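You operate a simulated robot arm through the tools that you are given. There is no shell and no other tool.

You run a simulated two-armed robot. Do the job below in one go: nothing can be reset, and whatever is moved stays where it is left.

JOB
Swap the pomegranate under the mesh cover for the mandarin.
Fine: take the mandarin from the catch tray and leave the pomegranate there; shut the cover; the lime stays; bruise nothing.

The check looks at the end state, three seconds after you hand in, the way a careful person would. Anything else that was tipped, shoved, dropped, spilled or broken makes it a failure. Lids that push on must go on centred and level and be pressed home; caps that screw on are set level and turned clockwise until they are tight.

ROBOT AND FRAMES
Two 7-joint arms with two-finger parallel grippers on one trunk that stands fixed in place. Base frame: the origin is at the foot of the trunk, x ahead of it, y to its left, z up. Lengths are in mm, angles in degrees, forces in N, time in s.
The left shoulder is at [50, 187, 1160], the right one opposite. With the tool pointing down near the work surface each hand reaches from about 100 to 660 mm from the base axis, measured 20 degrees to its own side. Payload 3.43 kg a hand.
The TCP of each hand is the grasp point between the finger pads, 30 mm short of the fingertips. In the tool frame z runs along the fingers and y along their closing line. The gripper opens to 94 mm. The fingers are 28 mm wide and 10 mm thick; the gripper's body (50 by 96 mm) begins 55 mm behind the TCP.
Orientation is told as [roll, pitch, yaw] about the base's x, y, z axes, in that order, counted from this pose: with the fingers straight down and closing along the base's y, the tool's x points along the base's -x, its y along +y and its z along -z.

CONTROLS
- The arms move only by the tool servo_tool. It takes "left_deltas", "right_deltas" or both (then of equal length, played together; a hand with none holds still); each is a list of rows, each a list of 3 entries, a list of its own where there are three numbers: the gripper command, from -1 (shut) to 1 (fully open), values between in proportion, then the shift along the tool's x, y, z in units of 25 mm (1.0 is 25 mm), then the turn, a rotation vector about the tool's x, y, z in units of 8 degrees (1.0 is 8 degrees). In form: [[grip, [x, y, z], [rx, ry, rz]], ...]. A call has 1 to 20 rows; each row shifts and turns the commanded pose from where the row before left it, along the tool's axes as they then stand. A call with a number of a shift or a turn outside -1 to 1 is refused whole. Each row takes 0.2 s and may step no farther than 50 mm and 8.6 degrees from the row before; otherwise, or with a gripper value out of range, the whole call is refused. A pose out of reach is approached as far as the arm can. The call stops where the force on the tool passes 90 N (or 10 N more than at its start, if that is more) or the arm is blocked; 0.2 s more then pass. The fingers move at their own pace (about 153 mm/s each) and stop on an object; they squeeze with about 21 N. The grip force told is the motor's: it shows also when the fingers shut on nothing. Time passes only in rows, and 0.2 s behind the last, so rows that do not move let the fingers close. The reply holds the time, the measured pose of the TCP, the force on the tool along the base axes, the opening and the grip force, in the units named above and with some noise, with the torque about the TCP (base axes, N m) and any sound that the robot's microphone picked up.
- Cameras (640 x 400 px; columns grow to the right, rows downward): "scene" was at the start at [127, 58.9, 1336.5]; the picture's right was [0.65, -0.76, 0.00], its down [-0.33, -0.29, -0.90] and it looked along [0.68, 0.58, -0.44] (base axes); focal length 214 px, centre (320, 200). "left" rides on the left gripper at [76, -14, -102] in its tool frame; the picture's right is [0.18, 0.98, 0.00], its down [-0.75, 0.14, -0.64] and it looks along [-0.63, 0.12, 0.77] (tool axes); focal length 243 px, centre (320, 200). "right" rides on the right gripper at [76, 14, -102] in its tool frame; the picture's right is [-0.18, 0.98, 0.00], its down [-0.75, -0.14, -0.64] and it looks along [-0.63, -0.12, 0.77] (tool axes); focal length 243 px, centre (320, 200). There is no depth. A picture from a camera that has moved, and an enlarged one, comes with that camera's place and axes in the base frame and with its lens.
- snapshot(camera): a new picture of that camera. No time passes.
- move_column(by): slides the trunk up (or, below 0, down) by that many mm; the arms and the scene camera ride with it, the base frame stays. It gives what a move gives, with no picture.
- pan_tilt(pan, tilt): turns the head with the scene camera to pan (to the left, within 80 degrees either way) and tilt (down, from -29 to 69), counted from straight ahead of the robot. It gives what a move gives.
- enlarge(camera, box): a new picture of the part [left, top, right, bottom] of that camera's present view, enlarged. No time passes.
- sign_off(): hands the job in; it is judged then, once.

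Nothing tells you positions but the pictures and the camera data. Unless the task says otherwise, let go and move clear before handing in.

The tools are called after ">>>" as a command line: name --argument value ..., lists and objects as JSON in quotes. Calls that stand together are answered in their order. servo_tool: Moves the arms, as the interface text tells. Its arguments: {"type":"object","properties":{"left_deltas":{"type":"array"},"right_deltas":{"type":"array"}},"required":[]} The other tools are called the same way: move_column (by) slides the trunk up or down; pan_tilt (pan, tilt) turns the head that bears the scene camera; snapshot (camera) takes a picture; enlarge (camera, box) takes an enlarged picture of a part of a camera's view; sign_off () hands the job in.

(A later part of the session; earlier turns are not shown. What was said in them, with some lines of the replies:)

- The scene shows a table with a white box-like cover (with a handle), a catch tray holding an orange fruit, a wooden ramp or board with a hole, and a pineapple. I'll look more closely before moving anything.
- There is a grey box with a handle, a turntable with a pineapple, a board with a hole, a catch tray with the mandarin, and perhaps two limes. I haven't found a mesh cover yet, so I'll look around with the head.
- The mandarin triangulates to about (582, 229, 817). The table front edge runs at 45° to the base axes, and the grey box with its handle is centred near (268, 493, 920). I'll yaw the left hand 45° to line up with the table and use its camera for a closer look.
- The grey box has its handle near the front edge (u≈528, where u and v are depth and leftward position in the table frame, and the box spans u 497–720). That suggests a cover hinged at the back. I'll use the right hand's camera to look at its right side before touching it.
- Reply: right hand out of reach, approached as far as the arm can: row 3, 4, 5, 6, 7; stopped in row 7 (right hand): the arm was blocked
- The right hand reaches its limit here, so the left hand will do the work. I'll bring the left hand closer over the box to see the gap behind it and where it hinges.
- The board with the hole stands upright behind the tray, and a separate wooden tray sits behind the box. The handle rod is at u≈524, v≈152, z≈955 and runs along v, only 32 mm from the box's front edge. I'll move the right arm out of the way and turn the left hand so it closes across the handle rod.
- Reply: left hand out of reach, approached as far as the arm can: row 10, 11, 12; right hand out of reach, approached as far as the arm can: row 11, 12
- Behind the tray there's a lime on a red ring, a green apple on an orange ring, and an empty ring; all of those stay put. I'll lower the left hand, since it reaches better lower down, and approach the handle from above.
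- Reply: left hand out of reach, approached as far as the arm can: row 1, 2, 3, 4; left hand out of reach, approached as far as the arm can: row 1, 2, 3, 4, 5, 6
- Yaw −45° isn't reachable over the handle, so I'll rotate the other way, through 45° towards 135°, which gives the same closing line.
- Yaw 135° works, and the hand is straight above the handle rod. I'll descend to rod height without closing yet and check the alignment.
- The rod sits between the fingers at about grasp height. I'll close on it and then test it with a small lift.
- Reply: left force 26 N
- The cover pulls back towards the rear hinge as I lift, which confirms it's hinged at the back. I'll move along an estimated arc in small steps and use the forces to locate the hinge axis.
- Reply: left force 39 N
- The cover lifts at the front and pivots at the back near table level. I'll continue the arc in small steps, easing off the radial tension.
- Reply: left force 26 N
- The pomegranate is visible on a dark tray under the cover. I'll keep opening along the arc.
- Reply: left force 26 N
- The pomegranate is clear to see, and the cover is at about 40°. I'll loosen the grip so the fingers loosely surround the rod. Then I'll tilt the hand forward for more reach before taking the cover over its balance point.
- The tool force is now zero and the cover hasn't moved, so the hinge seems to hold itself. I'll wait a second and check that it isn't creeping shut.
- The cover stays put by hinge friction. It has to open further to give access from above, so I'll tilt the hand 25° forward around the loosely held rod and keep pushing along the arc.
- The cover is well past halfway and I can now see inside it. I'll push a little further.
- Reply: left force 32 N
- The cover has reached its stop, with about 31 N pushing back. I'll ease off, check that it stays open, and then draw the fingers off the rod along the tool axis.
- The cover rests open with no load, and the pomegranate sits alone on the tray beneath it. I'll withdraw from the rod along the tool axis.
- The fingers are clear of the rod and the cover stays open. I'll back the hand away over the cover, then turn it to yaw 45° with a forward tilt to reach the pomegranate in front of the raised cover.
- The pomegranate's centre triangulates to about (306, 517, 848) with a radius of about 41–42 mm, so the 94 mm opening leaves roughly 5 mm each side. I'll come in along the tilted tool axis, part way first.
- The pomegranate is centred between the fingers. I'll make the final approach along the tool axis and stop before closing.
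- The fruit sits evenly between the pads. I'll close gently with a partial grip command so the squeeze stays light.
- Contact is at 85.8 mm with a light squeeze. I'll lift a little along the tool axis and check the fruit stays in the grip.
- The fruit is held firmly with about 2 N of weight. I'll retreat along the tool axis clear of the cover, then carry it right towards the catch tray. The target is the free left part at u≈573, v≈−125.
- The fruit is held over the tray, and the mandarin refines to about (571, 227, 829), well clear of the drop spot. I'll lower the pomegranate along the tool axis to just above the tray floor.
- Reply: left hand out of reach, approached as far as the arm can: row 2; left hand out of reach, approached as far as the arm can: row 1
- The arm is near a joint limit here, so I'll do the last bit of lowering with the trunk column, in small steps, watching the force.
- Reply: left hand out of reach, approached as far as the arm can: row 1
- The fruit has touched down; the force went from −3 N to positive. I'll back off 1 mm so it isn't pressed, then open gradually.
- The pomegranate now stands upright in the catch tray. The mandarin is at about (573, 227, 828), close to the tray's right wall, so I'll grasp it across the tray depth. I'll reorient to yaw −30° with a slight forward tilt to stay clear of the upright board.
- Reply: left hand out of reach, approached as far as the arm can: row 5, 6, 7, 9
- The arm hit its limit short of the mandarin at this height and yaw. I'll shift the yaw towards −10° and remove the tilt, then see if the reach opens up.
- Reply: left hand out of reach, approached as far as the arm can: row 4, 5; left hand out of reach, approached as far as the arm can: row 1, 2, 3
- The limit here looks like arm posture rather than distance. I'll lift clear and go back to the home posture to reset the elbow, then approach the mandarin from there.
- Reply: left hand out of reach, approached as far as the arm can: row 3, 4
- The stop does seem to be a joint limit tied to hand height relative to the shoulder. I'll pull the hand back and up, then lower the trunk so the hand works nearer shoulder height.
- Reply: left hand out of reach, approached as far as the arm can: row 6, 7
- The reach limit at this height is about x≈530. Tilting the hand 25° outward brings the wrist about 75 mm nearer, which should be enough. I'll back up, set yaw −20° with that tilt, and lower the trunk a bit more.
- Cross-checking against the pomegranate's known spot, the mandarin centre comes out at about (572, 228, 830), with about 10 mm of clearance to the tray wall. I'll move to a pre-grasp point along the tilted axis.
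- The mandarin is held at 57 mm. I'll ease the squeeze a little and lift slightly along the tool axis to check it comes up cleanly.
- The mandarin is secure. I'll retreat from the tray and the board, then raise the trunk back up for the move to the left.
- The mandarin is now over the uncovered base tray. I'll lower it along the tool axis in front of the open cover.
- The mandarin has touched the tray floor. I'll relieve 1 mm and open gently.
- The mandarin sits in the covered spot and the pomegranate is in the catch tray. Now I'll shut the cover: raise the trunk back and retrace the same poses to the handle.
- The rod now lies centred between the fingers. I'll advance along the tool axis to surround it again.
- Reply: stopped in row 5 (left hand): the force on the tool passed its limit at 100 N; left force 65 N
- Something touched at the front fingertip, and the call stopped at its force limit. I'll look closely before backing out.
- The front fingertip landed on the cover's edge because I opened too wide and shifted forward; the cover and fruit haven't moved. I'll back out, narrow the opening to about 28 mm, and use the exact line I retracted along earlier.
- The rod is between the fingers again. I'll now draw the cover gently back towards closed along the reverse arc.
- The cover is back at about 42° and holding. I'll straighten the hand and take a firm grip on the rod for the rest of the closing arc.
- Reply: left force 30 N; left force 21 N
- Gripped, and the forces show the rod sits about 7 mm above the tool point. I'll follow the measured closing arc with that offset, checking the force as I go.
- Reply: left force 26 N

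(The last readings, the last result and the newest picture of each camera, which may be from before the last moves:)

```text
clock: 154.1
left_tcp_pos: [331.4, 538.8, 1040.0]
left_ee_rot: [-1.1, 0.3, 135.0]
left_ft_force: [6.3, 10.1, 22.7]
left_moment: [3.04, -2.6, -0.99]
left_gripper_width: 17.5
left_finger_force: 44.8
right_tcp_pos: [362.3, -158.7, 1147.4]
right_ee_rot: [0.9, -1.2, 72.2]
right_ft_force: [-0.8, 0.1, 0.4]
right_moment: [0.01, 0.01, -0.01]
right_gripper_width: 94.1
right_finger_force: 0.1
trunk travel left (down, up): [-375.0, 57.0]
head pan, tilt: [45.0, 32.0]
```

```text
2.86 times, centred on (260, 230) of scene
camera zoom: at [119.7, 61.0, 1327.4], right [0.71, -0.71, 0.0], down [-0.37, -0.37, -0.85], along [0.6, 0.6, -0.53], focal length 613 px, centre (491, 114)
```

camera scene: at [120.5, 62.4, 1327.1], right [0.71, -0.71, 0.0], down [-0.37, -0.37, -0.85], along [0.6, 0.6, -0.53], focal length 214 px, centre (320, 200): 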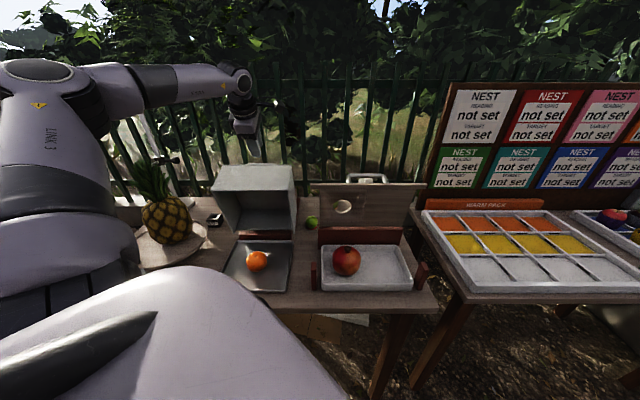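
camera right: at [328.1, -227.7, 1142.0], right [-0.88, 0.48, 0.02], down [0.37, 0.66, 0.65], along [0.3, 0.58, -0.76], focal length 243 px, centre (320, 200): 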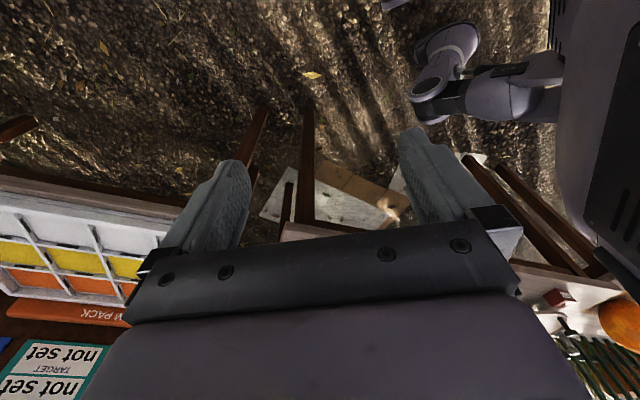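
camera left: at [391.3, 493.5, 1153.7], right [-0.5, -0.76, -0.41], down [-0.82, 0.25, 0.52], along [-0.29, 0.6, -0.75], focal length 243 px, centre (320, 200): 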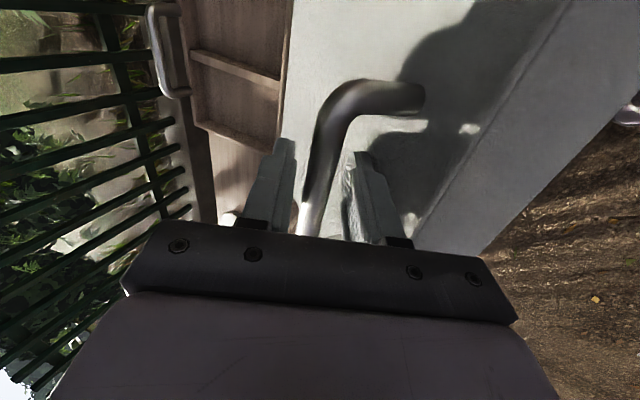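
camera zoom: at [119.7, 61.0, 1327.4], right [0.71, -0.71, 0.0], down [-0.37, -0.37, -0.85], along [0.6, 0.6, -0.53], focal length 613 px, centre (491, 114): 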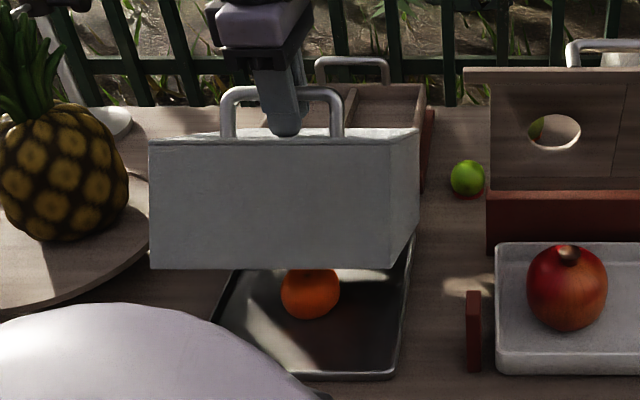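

The fingertips are pressing on the lid because the rod sits too deep in the grip, which shows as a large moment. I'll loosen, rise about 10 mm, and re-grip nearer the fingertips; hinge friction holds the cover meanwhile.

>>> servo_tool --left_deltas '[[-0.6, [0, 0, 0], [0, 0, 0]], [-0.42, [0, 0, 0], [0, 0, 0]], [-0.42, [0, 0, 0], [0, 0, 0]]]'

>>> enlarge --camera "left" --box '[230, 50, 470, 250]'

>>> enlarge --camera "scene" --box '[180, 160, 340, 300]'

```text
clock: 154.9
left_tcp_pos: [330.4, 537.6, 1037.7]
left_ee_rot: [-0.4, 0.1, 135.2]
left_ft_force: [4.3, 5.9, 20.0]
left_moment: [2.19, -1.87, -0.53]
left_gripper_width: 23.3
left_finger_force: 0.1
right_tcp_pos: [362.2, -158.5, 1146.3]
right_ee_rot: [0.8, -1.2, 72.2]
right_ft_force: [-0.4, 0.4, -0.3]
right_moment: [0.05, 0.0, -0.01]
right_gripper_width: 94.0
right_finger_force: 0.1
trunk travel left (down, up): [-375.0, 57.0]
head pan, tilt: [45.0, 32.0]
```

```text
2.00 times, centred on (350, 150) of left
camera zoom: at [393.0, 494.5, 1140.7], right [-0.56, -0.83, -0.01], down [-0.64, 0.43, 0.64], along [-0.52, 0.37, -0.77], focal length 485 px, centre (260, 300)
```

zoom: 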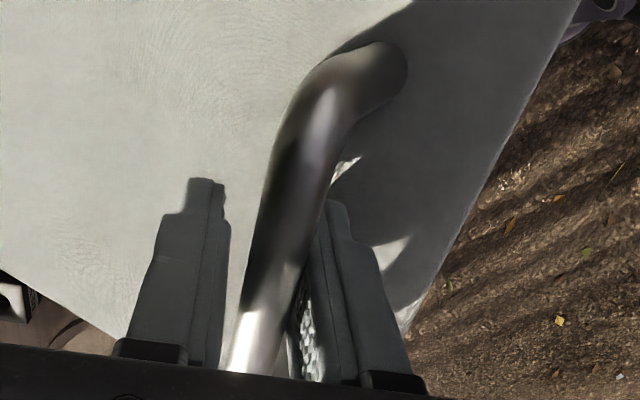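

```text
2.86 times, centred on (260, 230) of scene
camera zoom: at [119.7, 61.0, 1327.3], right [0.71, -0.71, 0.0], down [-0.37, -0.37, -0.85], along [0.6, 0.6, -0.53], focal length 613 px, centre (491, 114)
```

zoom: 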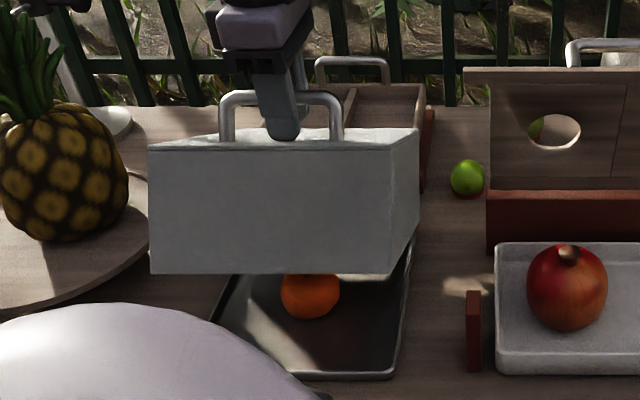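

>>> servo_tool --left_deltas '[[-0.4, [0, 0, -0.2], [0, 0, 0]], [-0.4, [0, 0, -0.2], [0, 0, 0]], [-0.4, [0, 0, 0], [0, 0, 0]]]'

>>> enlarge --camera "left" --box '[230, 50, 470, 250]'

>>> enlarge --camera "scene" --box '[180, 160, 340, 300]'

```text
clock: 155.7
left_tcp_pos: [327.9, 538.6, 1047.1]
left_ee_rot: [0.1, -0.1, 135.2]
left_ft_force: [1.2, 0.6, 0.5]
left_moment: [0.0, 0.01, -0.02]
left_gripper_width: 28.4
left_finger_force: 0.0
right_tcp_pos: [362.7, -157.3, 1147.9]
right_ee_rot: [0.9, -1.0, 72.1]
right_ft_force: [0.5, -0.3, -0.3]
right_moment: [0.03, -0.06, 0.04]
right_gripper_width: 94.1
right_finger_force: 0.1
trunk travel left (down, up): [-375.0, 57.0]
head pan, tilt: [45.0, 32.0]
```

```text
2.00 times, centred on (350, 150) of left
camera zoom: at [391.3, 494.6, 1149.1], right [-0.56, -0.83, 0.0], down [-0.63, 0.43, 0.64], along [-0.53, 0.36, -0.77], focal length 485 px, centre (260, 300)
```

zoom: 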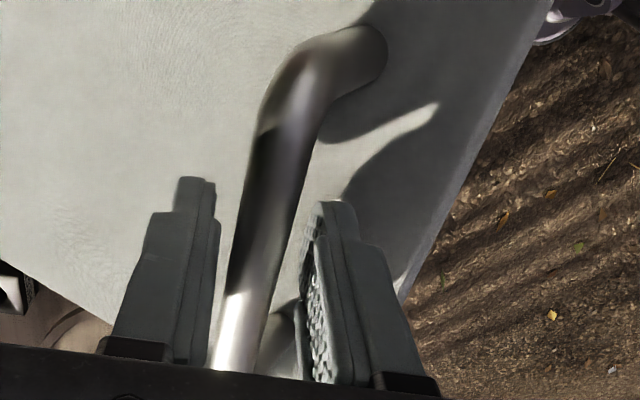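

```text
2.86 times, centred on (260, 230) of scene
camera zoom: at [119.4, 61.5, 1327.5], right [0.71, -0.71, 0.0], down [-0.37, -0.37, -0.85], along [0.6, 0.6, -0.53], focal length 613 px, centre (491, 114)
```

zoom: 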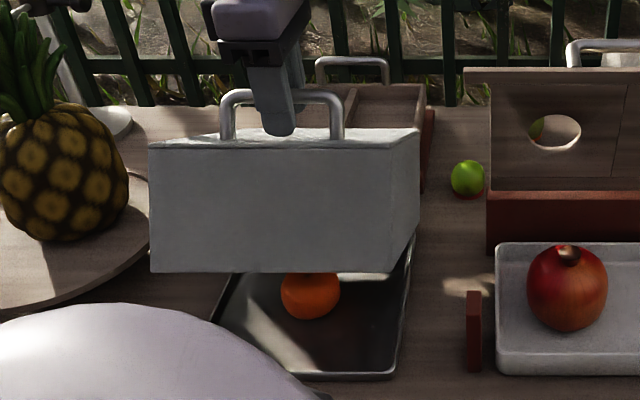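

>>> servo_tool --left_deltas '[[-0.6, [0, 0, 0], [0, 0, 0]], [-0.8, [0, 0, 0], [0, 0, 0]], [-1, [0, 0, 0], [0, 0, 0]], [-1, [0, 0, 0], [0, 0, 0]]]'

```text
clock: 156.7
left_tcp_pos: [328.6, 538.2, 1046.6]
left_ee_rot: [-0.1, 0.1, 135.2]
left_ft_force: [-3.2, -1.9, -0.8]
left_moment: [-0.04, 0.17, -0.5]
left_gripper_width: 18.4
left_finger_force: 44.9
right_tcp_pos: [361.9, -157.2, 1146.0]
right_ee_rot: [0.9, -1.0, 72.2]
right_ft_force: [0.5, -0.5, 0.4]
right_moment: [0.03, -0.04, -0.01]
right_gripper_width: 94.1
right_finger_force: 0.1
trunk travel left (down, up): [-375.0, 57.0]
head pan, tilt: [45.0, 32.0]
```

>>> servo_tool --left_deltas '[[-1, [0, 0.372, 0.18], [0, 0, 0]], [-1, [0, 0.372, 0.2], [0, 0, 0]], [-1, [0, 0.344, 0.21], [0, 0, 0]], [-1, [0, 0.344, 0.225], [0, 0, 0]], [-1, [0, 0, 0], [0, 0, 0]]]'

>>> enlarge --camera "scene" --box '[180, 160, 340, 300]'

```text
clock: 157.9
left_tcp_pos: [303.1, 513.2, 1025.8]
left_ee_rot: [-0.1, -0.1, 135.2]
left_ft_force: [-7.6, 3.2, 7.2]
left_moment: [0.35, 0.18, -0.35]
left_gripper_width: 18.0
left_finger_force: 44.8
right_tcp_pos: [363.1, -158.1, 1147.5]
right_ee_rot: [0.9, -1.1, 72.1]
right_ft_force: [-0.1, 0.0, -1.1]
right_moment: [-0.02, 0.02, 0.0]
right_gripper_width: 93.9
right_finger_force: 0.1
trunk travel left (down, up): [-375.0, 57.0]
head pan, tilt: [45.0, 32.0]
```

```text
2.86 times, centred on (260, 230) of scene
camera zoom: at [119.3, 62.2, 1327.3], right [0.71, -0.71, 0.0], down [-0.37, -0.37, -0.85], along [0.6, 0.6, -0.53], focal length 613 px, centre (491, 114)
```

zoom: 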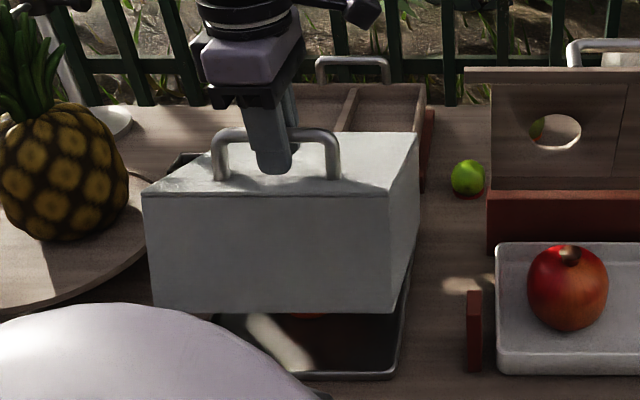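

>>> servo_tool --left_deltas '[[-1, [0, 0.33, 0.235], [0, 0, 0]], [-1, [0, 0.32, 0.245], [0, 0, 0]], [-1, [0, 0.305, 0.26], [0, 0, 0]], [-1, [0, 0.3, 0.27], [0, 0, 0]], [-1, [0, 0, 0], [0, 0, 0]]]'

```text
clock: 159.1
left_tcp_pos: [281.9, 493.1, 999.7]
left_ee_rot: [0.0, 0.2, 135.3]
left_ft_force: [-10.2, 2.4, 6.0]
left_moment: [0.18, 0.0, -0.24]
left_gripper_width: 18.0
left_finger_force: 45.0
right_tcp_pos: [362.3, -156.8, 1146.3]
right_ee_rot: [0.8, -1.0, 72.2]
right_ft_force: [0.5, -0.2, 1.1]
right_moment: [0.0, -0.02, -0.03]
right_gripper_width: 93.8
right_finger_force: 0.0
trunk travel left (down, up): [-375.0, 57.0]
head pan, tilt: [45.0, 32.0]
```

>>> servo_tool --left_deltas '[[-1, [0, 0.28, 0.29], [0, 0, 0]], [-1, [0, 0.27, 0.305], [0, 0, 0]], [-1, [0, 0.15, 0.19], [0, 0, 0]], [-1, [0, 0, 0], [0, 0, 0]]]'

>>> enlarge --camera "scene" --box '[180, 180, 320, 300]'

```text
clock: 160.1
left_tcp_pos: [268.2, 480.1, 980.4]
left_ee_rot: [-0.1, 0.1, 135.2]
left_ft_force: [-13.9, 2.5, 6.9]
left_moment: [0.16, -0.01, -0.17]
left_gripper_width: 17.6
left_finger_force: 45.0
right_tcp_pos: [362.6, -155.9, 1146.6]
right_ee_rot: [0.8, -1.0, 72.1]
right_ft_force: [0.3, -0.3, -0.1]
right_moment: [0.01, 0.01, 0.01]
right_gripper_width: 93.9
right_finger_force: 0.1
trunk travel left (down, up): [-375.0, 57.0]
head pan, tilt: [45.0, 32.0]
```

```text
3.33 times, centred on (250, 240) of scene
camera zoom: at [118.7, 62.1, 1327.3], right [0.71, -0.71, 0.0], down [-0.37, -0.37, -0.85], along [0.6, 0.6, -0.53], focal length 715 px, centre (553, 67)
```

zoom: 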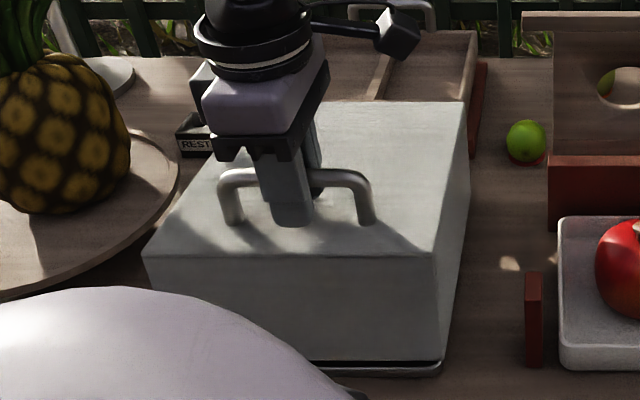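

Nearly shut, with only a thin gap left at the front. I'll close the last bit slowly until it seats.

>>> servo_tool --left_deltas '[[-1, [0, 0.15, 0.2], [0, 0, 0]], [-1, [0, 0.15, 0.2], [0, 0, 0]], [-1, [0, 0, 0], [0, 0, 0]]]'

>>> enlarge --camera "scene" --box '[180, 180, 320, 300]'

```text
clock: 160.9
left_tcp_pos: [264.7, 474.9, 971.0]
left_ee_rot: [-0.1, 0.1, 135.1]
left_ft_force: [-11.1, 5.6, 4.6]
left_moment: [0.26, -0.04, -0.2]
left_gripper_width: 18.0
left_finger_force: 45.2
right_tcp_pos: [362.0, -157.8, 1146.6]
right_ee_rot: [0.8, -1.0, 72.3]
right_ft_force: [0.4, -0.7, -0.1]
right_moment: [0.0, 0.01, 0.03]
right_gripper_width: 94.0
right_finger_force: 0.2
trunk travel left (down, up): [-375.0, 57.0]
head pan, tilt: [45.0, 32.0]
```

```text
3.33 times, centred on (250, 240) of scene
camera zoom: at [119.1, 62.6, 1327.2], right [0.71, -0.71, 0.0], down [-0.37, -0.37, -0.85], along [0.6, 0.6, -0.53], focal length 715 px, centre (553, 67)
```

zoom: 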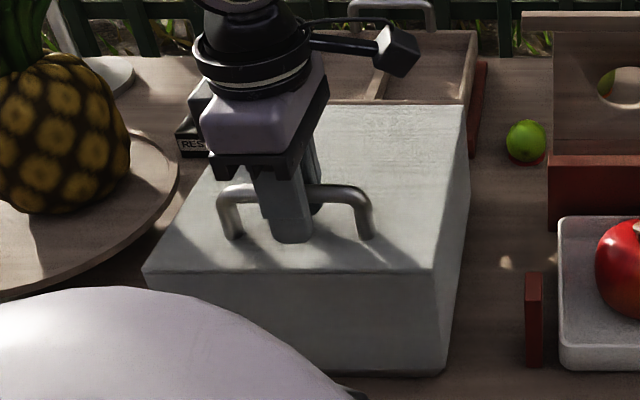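

>>> servo_tool --left_deltas '[[-1, [0, 0.05, 0.08], [0, 0, 0]], [-1, [0, 0.05, 0.08], [0, 0, 0]], [-1, [0, 0, 0], [0, 0, 0]]]'

>>> enlarge --camera "scene" --box '[180, 180, 320, 300]'

```text
clock: 161.7
left_tcp_pos: [262.2, 473.7, 967.9]
left_ee_rot: [-0.3, 0.2, 135.2]
left_ft_force: [-10.8, 8.2, 13.9]
left_moment: [-0.05, 0.04, -0.18]
left_gripper_width: 18.0
left_finger_force: 44.7
right_tcp_pos: [362.2, -156.2, 1147.4]
right_ee_rot: [0.7, -1.0, 72.2]
right_ft_force: [0.2, 0.2, 0.0]
right_moment: [0.01, -0.01, -0.04]
right_gripper_width: 94.2
right_finger_force: 0.0
trunk travel left (down, up): [-375.0, 57.0]
head pan, tilt: [45.0, 32.0]
```

```text
3.33 times, centred on (250, 240) of scene
camera zoom: at [118.8, 62.3, 1327.4], right [0.71, -0.71, 0.0], down [-0.37, -0.37, -0.85], along [0.6, 0.6, -0.53], focal length 715 px, centre (553, 67)
```

zoom: 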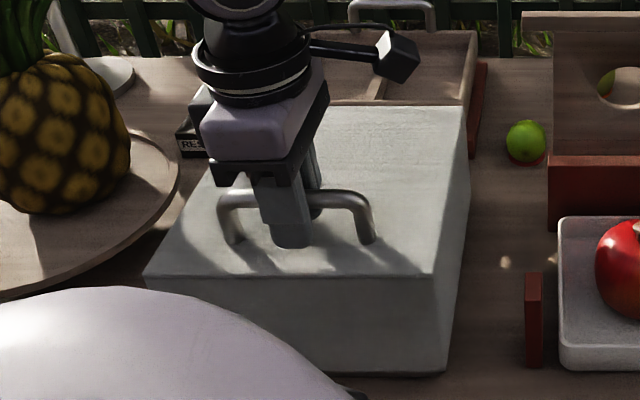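

>>> servo_tool --left_deltas '[[-1, [0, 0, 0.08], [0, 0, 0]], [-1, [0, 0, 0.04], [0, 0, 0]], [-1, [0, 0, 0], [0, 0, 0]]]'

>>> enlarge --camera "scene" --box '[180, 180, 320, 300]'

```text
clock: 162.5
left_tcp_pos: [262.8, 472.2, 967.9]
left_ee_rot: [-0.8, 0.1, 135.2]
left_ft_force: [-10.4, 12.5, 44.3]
left_moment: [-0.11, -0.12, -0.2]
left_gripper_width: 18.0
left_finger_force: 44.8
right_tcp_pos: [360.7, -158.7, 1147.3]
right_ee_rot: [0.8, -1.1, 72.2]
right_ft_force: [0.3, -0.5, -0.1]
right_moment: [-0.02, -0.02, 0.01]
right_gripper_width: 94.1
right_finger_force: 0.1
trunk travel left (down, up): [-375.0, 57.0]
head pan, tilt: [45.0, 32.0]
```

```text
3.33 times, centred on (250, 240) of scene
camera zoom: at [117.4, 60.2, 1327.9], right [0.71, -0.71, 0.0], down [-0.37, -0.37, -0.85], along [0.6, 0.6, -0.53], focal length 715 px, centre (553, 67)
```

zoom: 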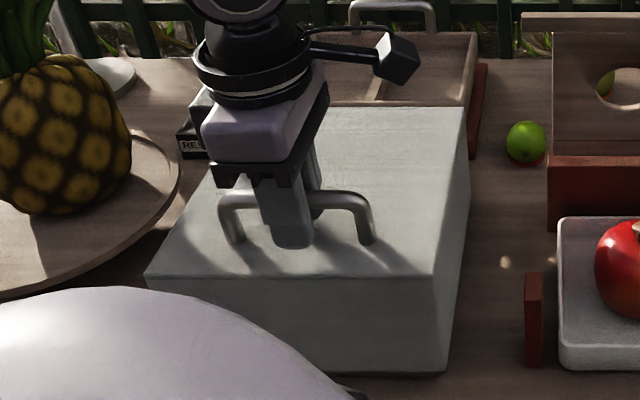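

The cover is fully seated; pressing harder gives force but no motion. I'll relieve the press, open the fingers and rise straight up.

>>> servo_tool --left_deltas '[[-1, [0, 0, -0.1], [0, 0, 0]], [-1, [0, 0, -0.04], [0, 0, 0]], [-0.5, [0, 0, 0], [0, 0, 0]], [-0.2, [0, 0, 0], [0, 0, 0]], [0.1, [0, 0, 0], [0, 0, 0]], [0.1, [0, 0, 0], [0, 0, 0]]]'

>>> servo_tool --left_deltas '[[0.1, [0, 0, -0.4], [0, 0, 0]], [0.1, [0, 0, -0.6], [0, 0, 0]], [0.1, [0, 0, -0.8], [0, 0, 0]], [0.1, [0, 0, -0.8], [0, 0, 0]], [0.1, [0, 0, -0.8], [0, 0, 0]], [0.1, [0, 0, -0.8], [0, 0, 0]], [0.1, [0, 0, -0.8], [0, 0, 0]], [0.1, [0, 0, 0], [0, 0, 0]]]'

>>> snapshot --camera "left"

>>> snapshot --camera "scene"

```text
clock: 163.9
left_tcp_pos: [262.5, 473.6, 968.9]
left_ee_rot: [-0.2, 0.0, 135.1]
left_ft_force: [-0.2, -0.3, 0.2]
left_moment: [0.03, -0.03, 0.0]
left_gripper_width: 51.5
left_finger_force: 0.1
right_tcp_pos: [363.8, -157.2, 1147.7]
right_ee_rot: [1.0, -0.9, 72.3]
right_ft_force: [0.0, 0.4, 0.1]
right_moment: [0.01, -0.01, -0.03]
right_gripper_width: 93.9
right_finger_force: 0.1
trunk travel left (down, up): [-375.0, 57.0]
head pan, tilt: [45.0, 32.0]
```

```text
clock: 165.7
left_tcp_pos: [261.1, 472.6, 1092.2]
left_ee_rot: [-0.1, 0.0, 135.2]
left_ft_force: [0.4, -0.7, -0.7]
left_moment: [-0.02, 0.02, 0.0]
left_gripper_width: 51.9
left_finger_force: 0.0
right_tcp_pos: [363.9, -156.3, 1146.1]
right_ee_rot: [0.9, -1.0, 72.2]
right_ft_force: [0.7, 0.0, 0.4]
right_moment: [-0.01, 0.01, 0.0]
right_gripper_width: 94.2
right_finger_force: 0.1
trunk travel left (down, up): [-375.0, 57.0]
head pan, tilt: [45.0, 32.0]
```

```text
taken
camera left: at [325.9, 428.5, 1195.2], right [-0.56, -0.83, 0.0], down [-0.64, 0.43, 0.64], along [-0.53, 0.36, -0.77], focal length 243 px, centre (320, 200)
```

left: 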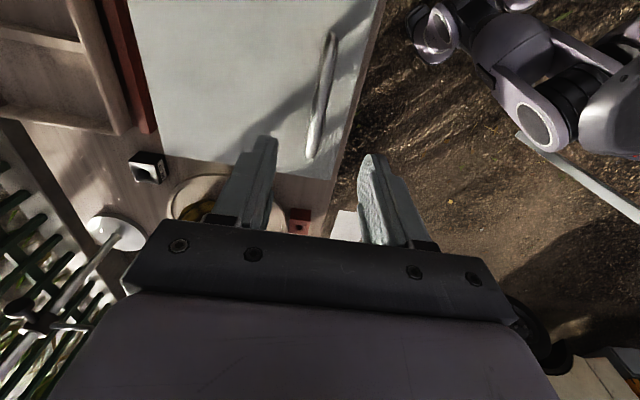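

```text
taken
camera scene: at [120.7, 62.5, 1327.1], right [0.71, -0.71, 0.0], down [-0.37, -0.37, -0.85], along [0.6, 0.6, -0.53], focal length 214 px, centre (320, 200)
```

scene: 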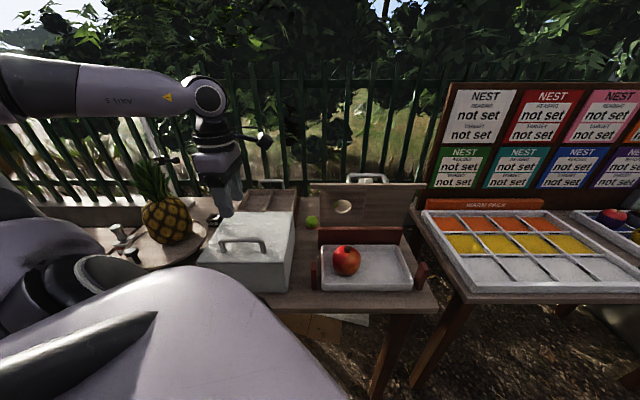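

>>> servo_tool --left_deltas '[[0.5, [0.3, 0.7, -0.8], [0, 0, 0]], [0.5, [0.3, 0.7, -0.8], [0, 0, 0]], [0.5, [0.3, 0.7, -0.8], [0, 0, 0]], [0.5, [0.3, 0.7, -0.8], [0, 0, 0]], [0.5, [0.3, 0.7, -0.8], [0, 0, 0]], [0.5, [0, 0, 0], [0, 0, 0.93]], [0.5, [0, 0, 0], [0, 0, 0.93]], [0.5, [0, 0, 0], [0, 0, 0.93]], [0.5, [0, 0, 0], [0, 0, 0.93]], [0.5, [0, 0, 0], [0, 0, 0.93]], [0.5, [0, 0, 0], [0, 0, 0.93]], [0.5, [0, 0, 0], [0, 0, 0.93]], [0.5, [0, 0, 0], [0, 0, 0.93]], [0.5, [0, 0, 0], [0, 0, 0.93]], [0.5, [0, 0, 0], [0, 0, 0.93]], [0.5, [0, 0, 0], [0, 0, 0.93]], [0.5, [0, 0, 0], [0, 0, 0.93]], [0.5, [0, 0, 0], [0, 0, 0]]]'

>>> snapshot --camera "left"

>>> enlarge --camera "scene" --box '[180, 170, 320, 300]'

>>> enlarge --camera "scene" --box '[290, 170, 440, 310]'

>>> enlarge --camera "scene" --box '[80, 160, 230, 290]'

```text
clock: 169.5
left_tcp_pos: [228.1, 383.6, 1192.7]
left_ee_rot: [0.0, -0.3, 45.7]
left_ft_force: [-0.9, 0.1, 0.4]
left_moment: [0.0, 0.0, -0.01]
left_gripper_width: 70.5
left_finger_force: 0.0
right_tcp_pos: [362.9, -157.8, 1146.1]
right_ee_rot: [1.0, -1.0, 72.3]
right_ft_force: [0.4, 0.7, -0.9]
right_moment: [-0.06, 0.0, 0.01]
right_gripper_width: 93.8
right_finger_force: 0.0
trunk travel left (down, up): [-375.0, 57.0]
head pan, tilt: [45.0, 32.0]
```

```text
taken
camera left: at [184.1, 319.3, 1294.6], right [-0.83, 0.55, 0.0], down [0.42, 0.64, 0.64], along [0.36, 0.53, -0.77], focal length 243 px, centre (320, 200)
```

left: 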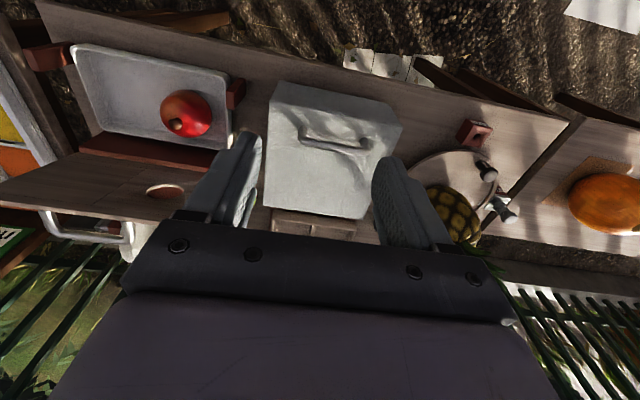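

```text
3.08 times, centred on (250, 235) of scene
camera zoom: at [120.6, 62.4, 1327.1], right [0.71, -0.71, 0.0], down [-0.37, -0.37, -0.85], along [0.6, 0.6, -0.53], focal length 660 px, centre (535, 92)
```

zoom: 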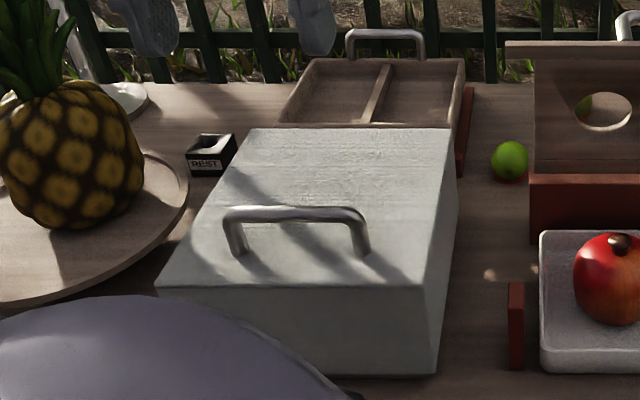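

```text
2.86 times, centred on (365, 240) of scene
camera zoom: at [120.6, 62.4, 1327.1], right [0.71, -0.71, 0.0], down [-0.37, -0.37, -0.85], along [0.6, 0.6, -0.53], focal length 613 px, centre (191, 86)
```

zoom: 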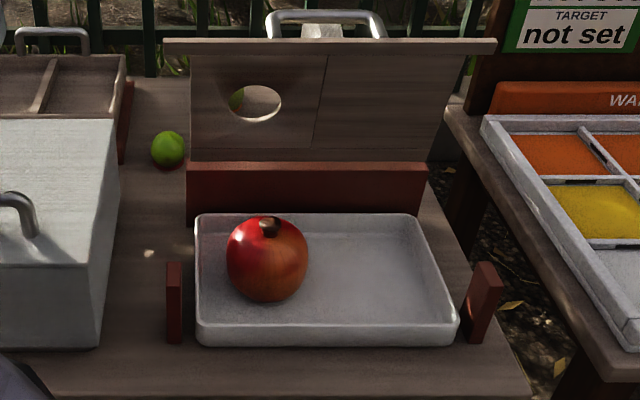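

```text
3.08 times, centred on (155, 225) of scene
camera zoom: at [120.6, 62.4, 1327.1], right [0.71, -0.71, 0.0], down [-0.37, -0.37, -0.85], along [0.6, 0.6, -0.53], focal length 660 px, centre (828, 123)
```

zoom: 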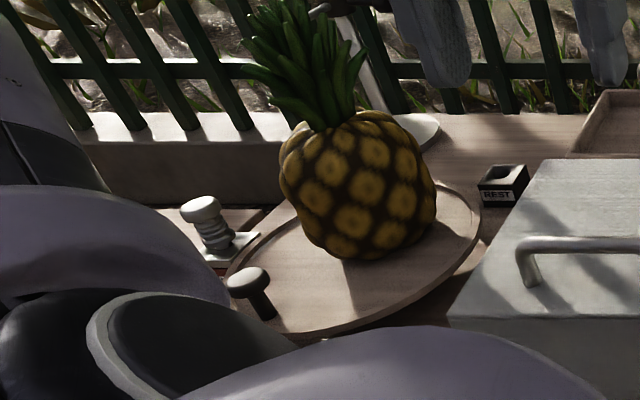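

The mandarin is under the shut cover, the pomegranate stands in the catch tray, and the lime and everything else look untouched. Both hands are clear, so I'm handing the job in.

>>> sign_off

```text
The job is handed in.
```

The swap is done and handed in. The mandarin is under the mesh cover and the pomegranate stands in the catch tray. The cover is fully shut and both hands are clear.

- **Lime and surroundings:** In the last pictures the lime, pineapple, trays and board look the same as at the start.
- **Cover edge bumped:** While going back for the handle, one fingertip pressed on the edge of the open cover and the move stopped at its 100 N limit. Later, while closing, the fingertips also pressed on the lid briefly. No fruit was touched either time, and I saw no damage.
- **Fruit handling:** I gripped both fruits lightly and set each one down until it just touched the tray. I saw no marks on the pomegranate in the last pictures, or on the mandarin before the cover went down. I can't check for bruising under the skin.
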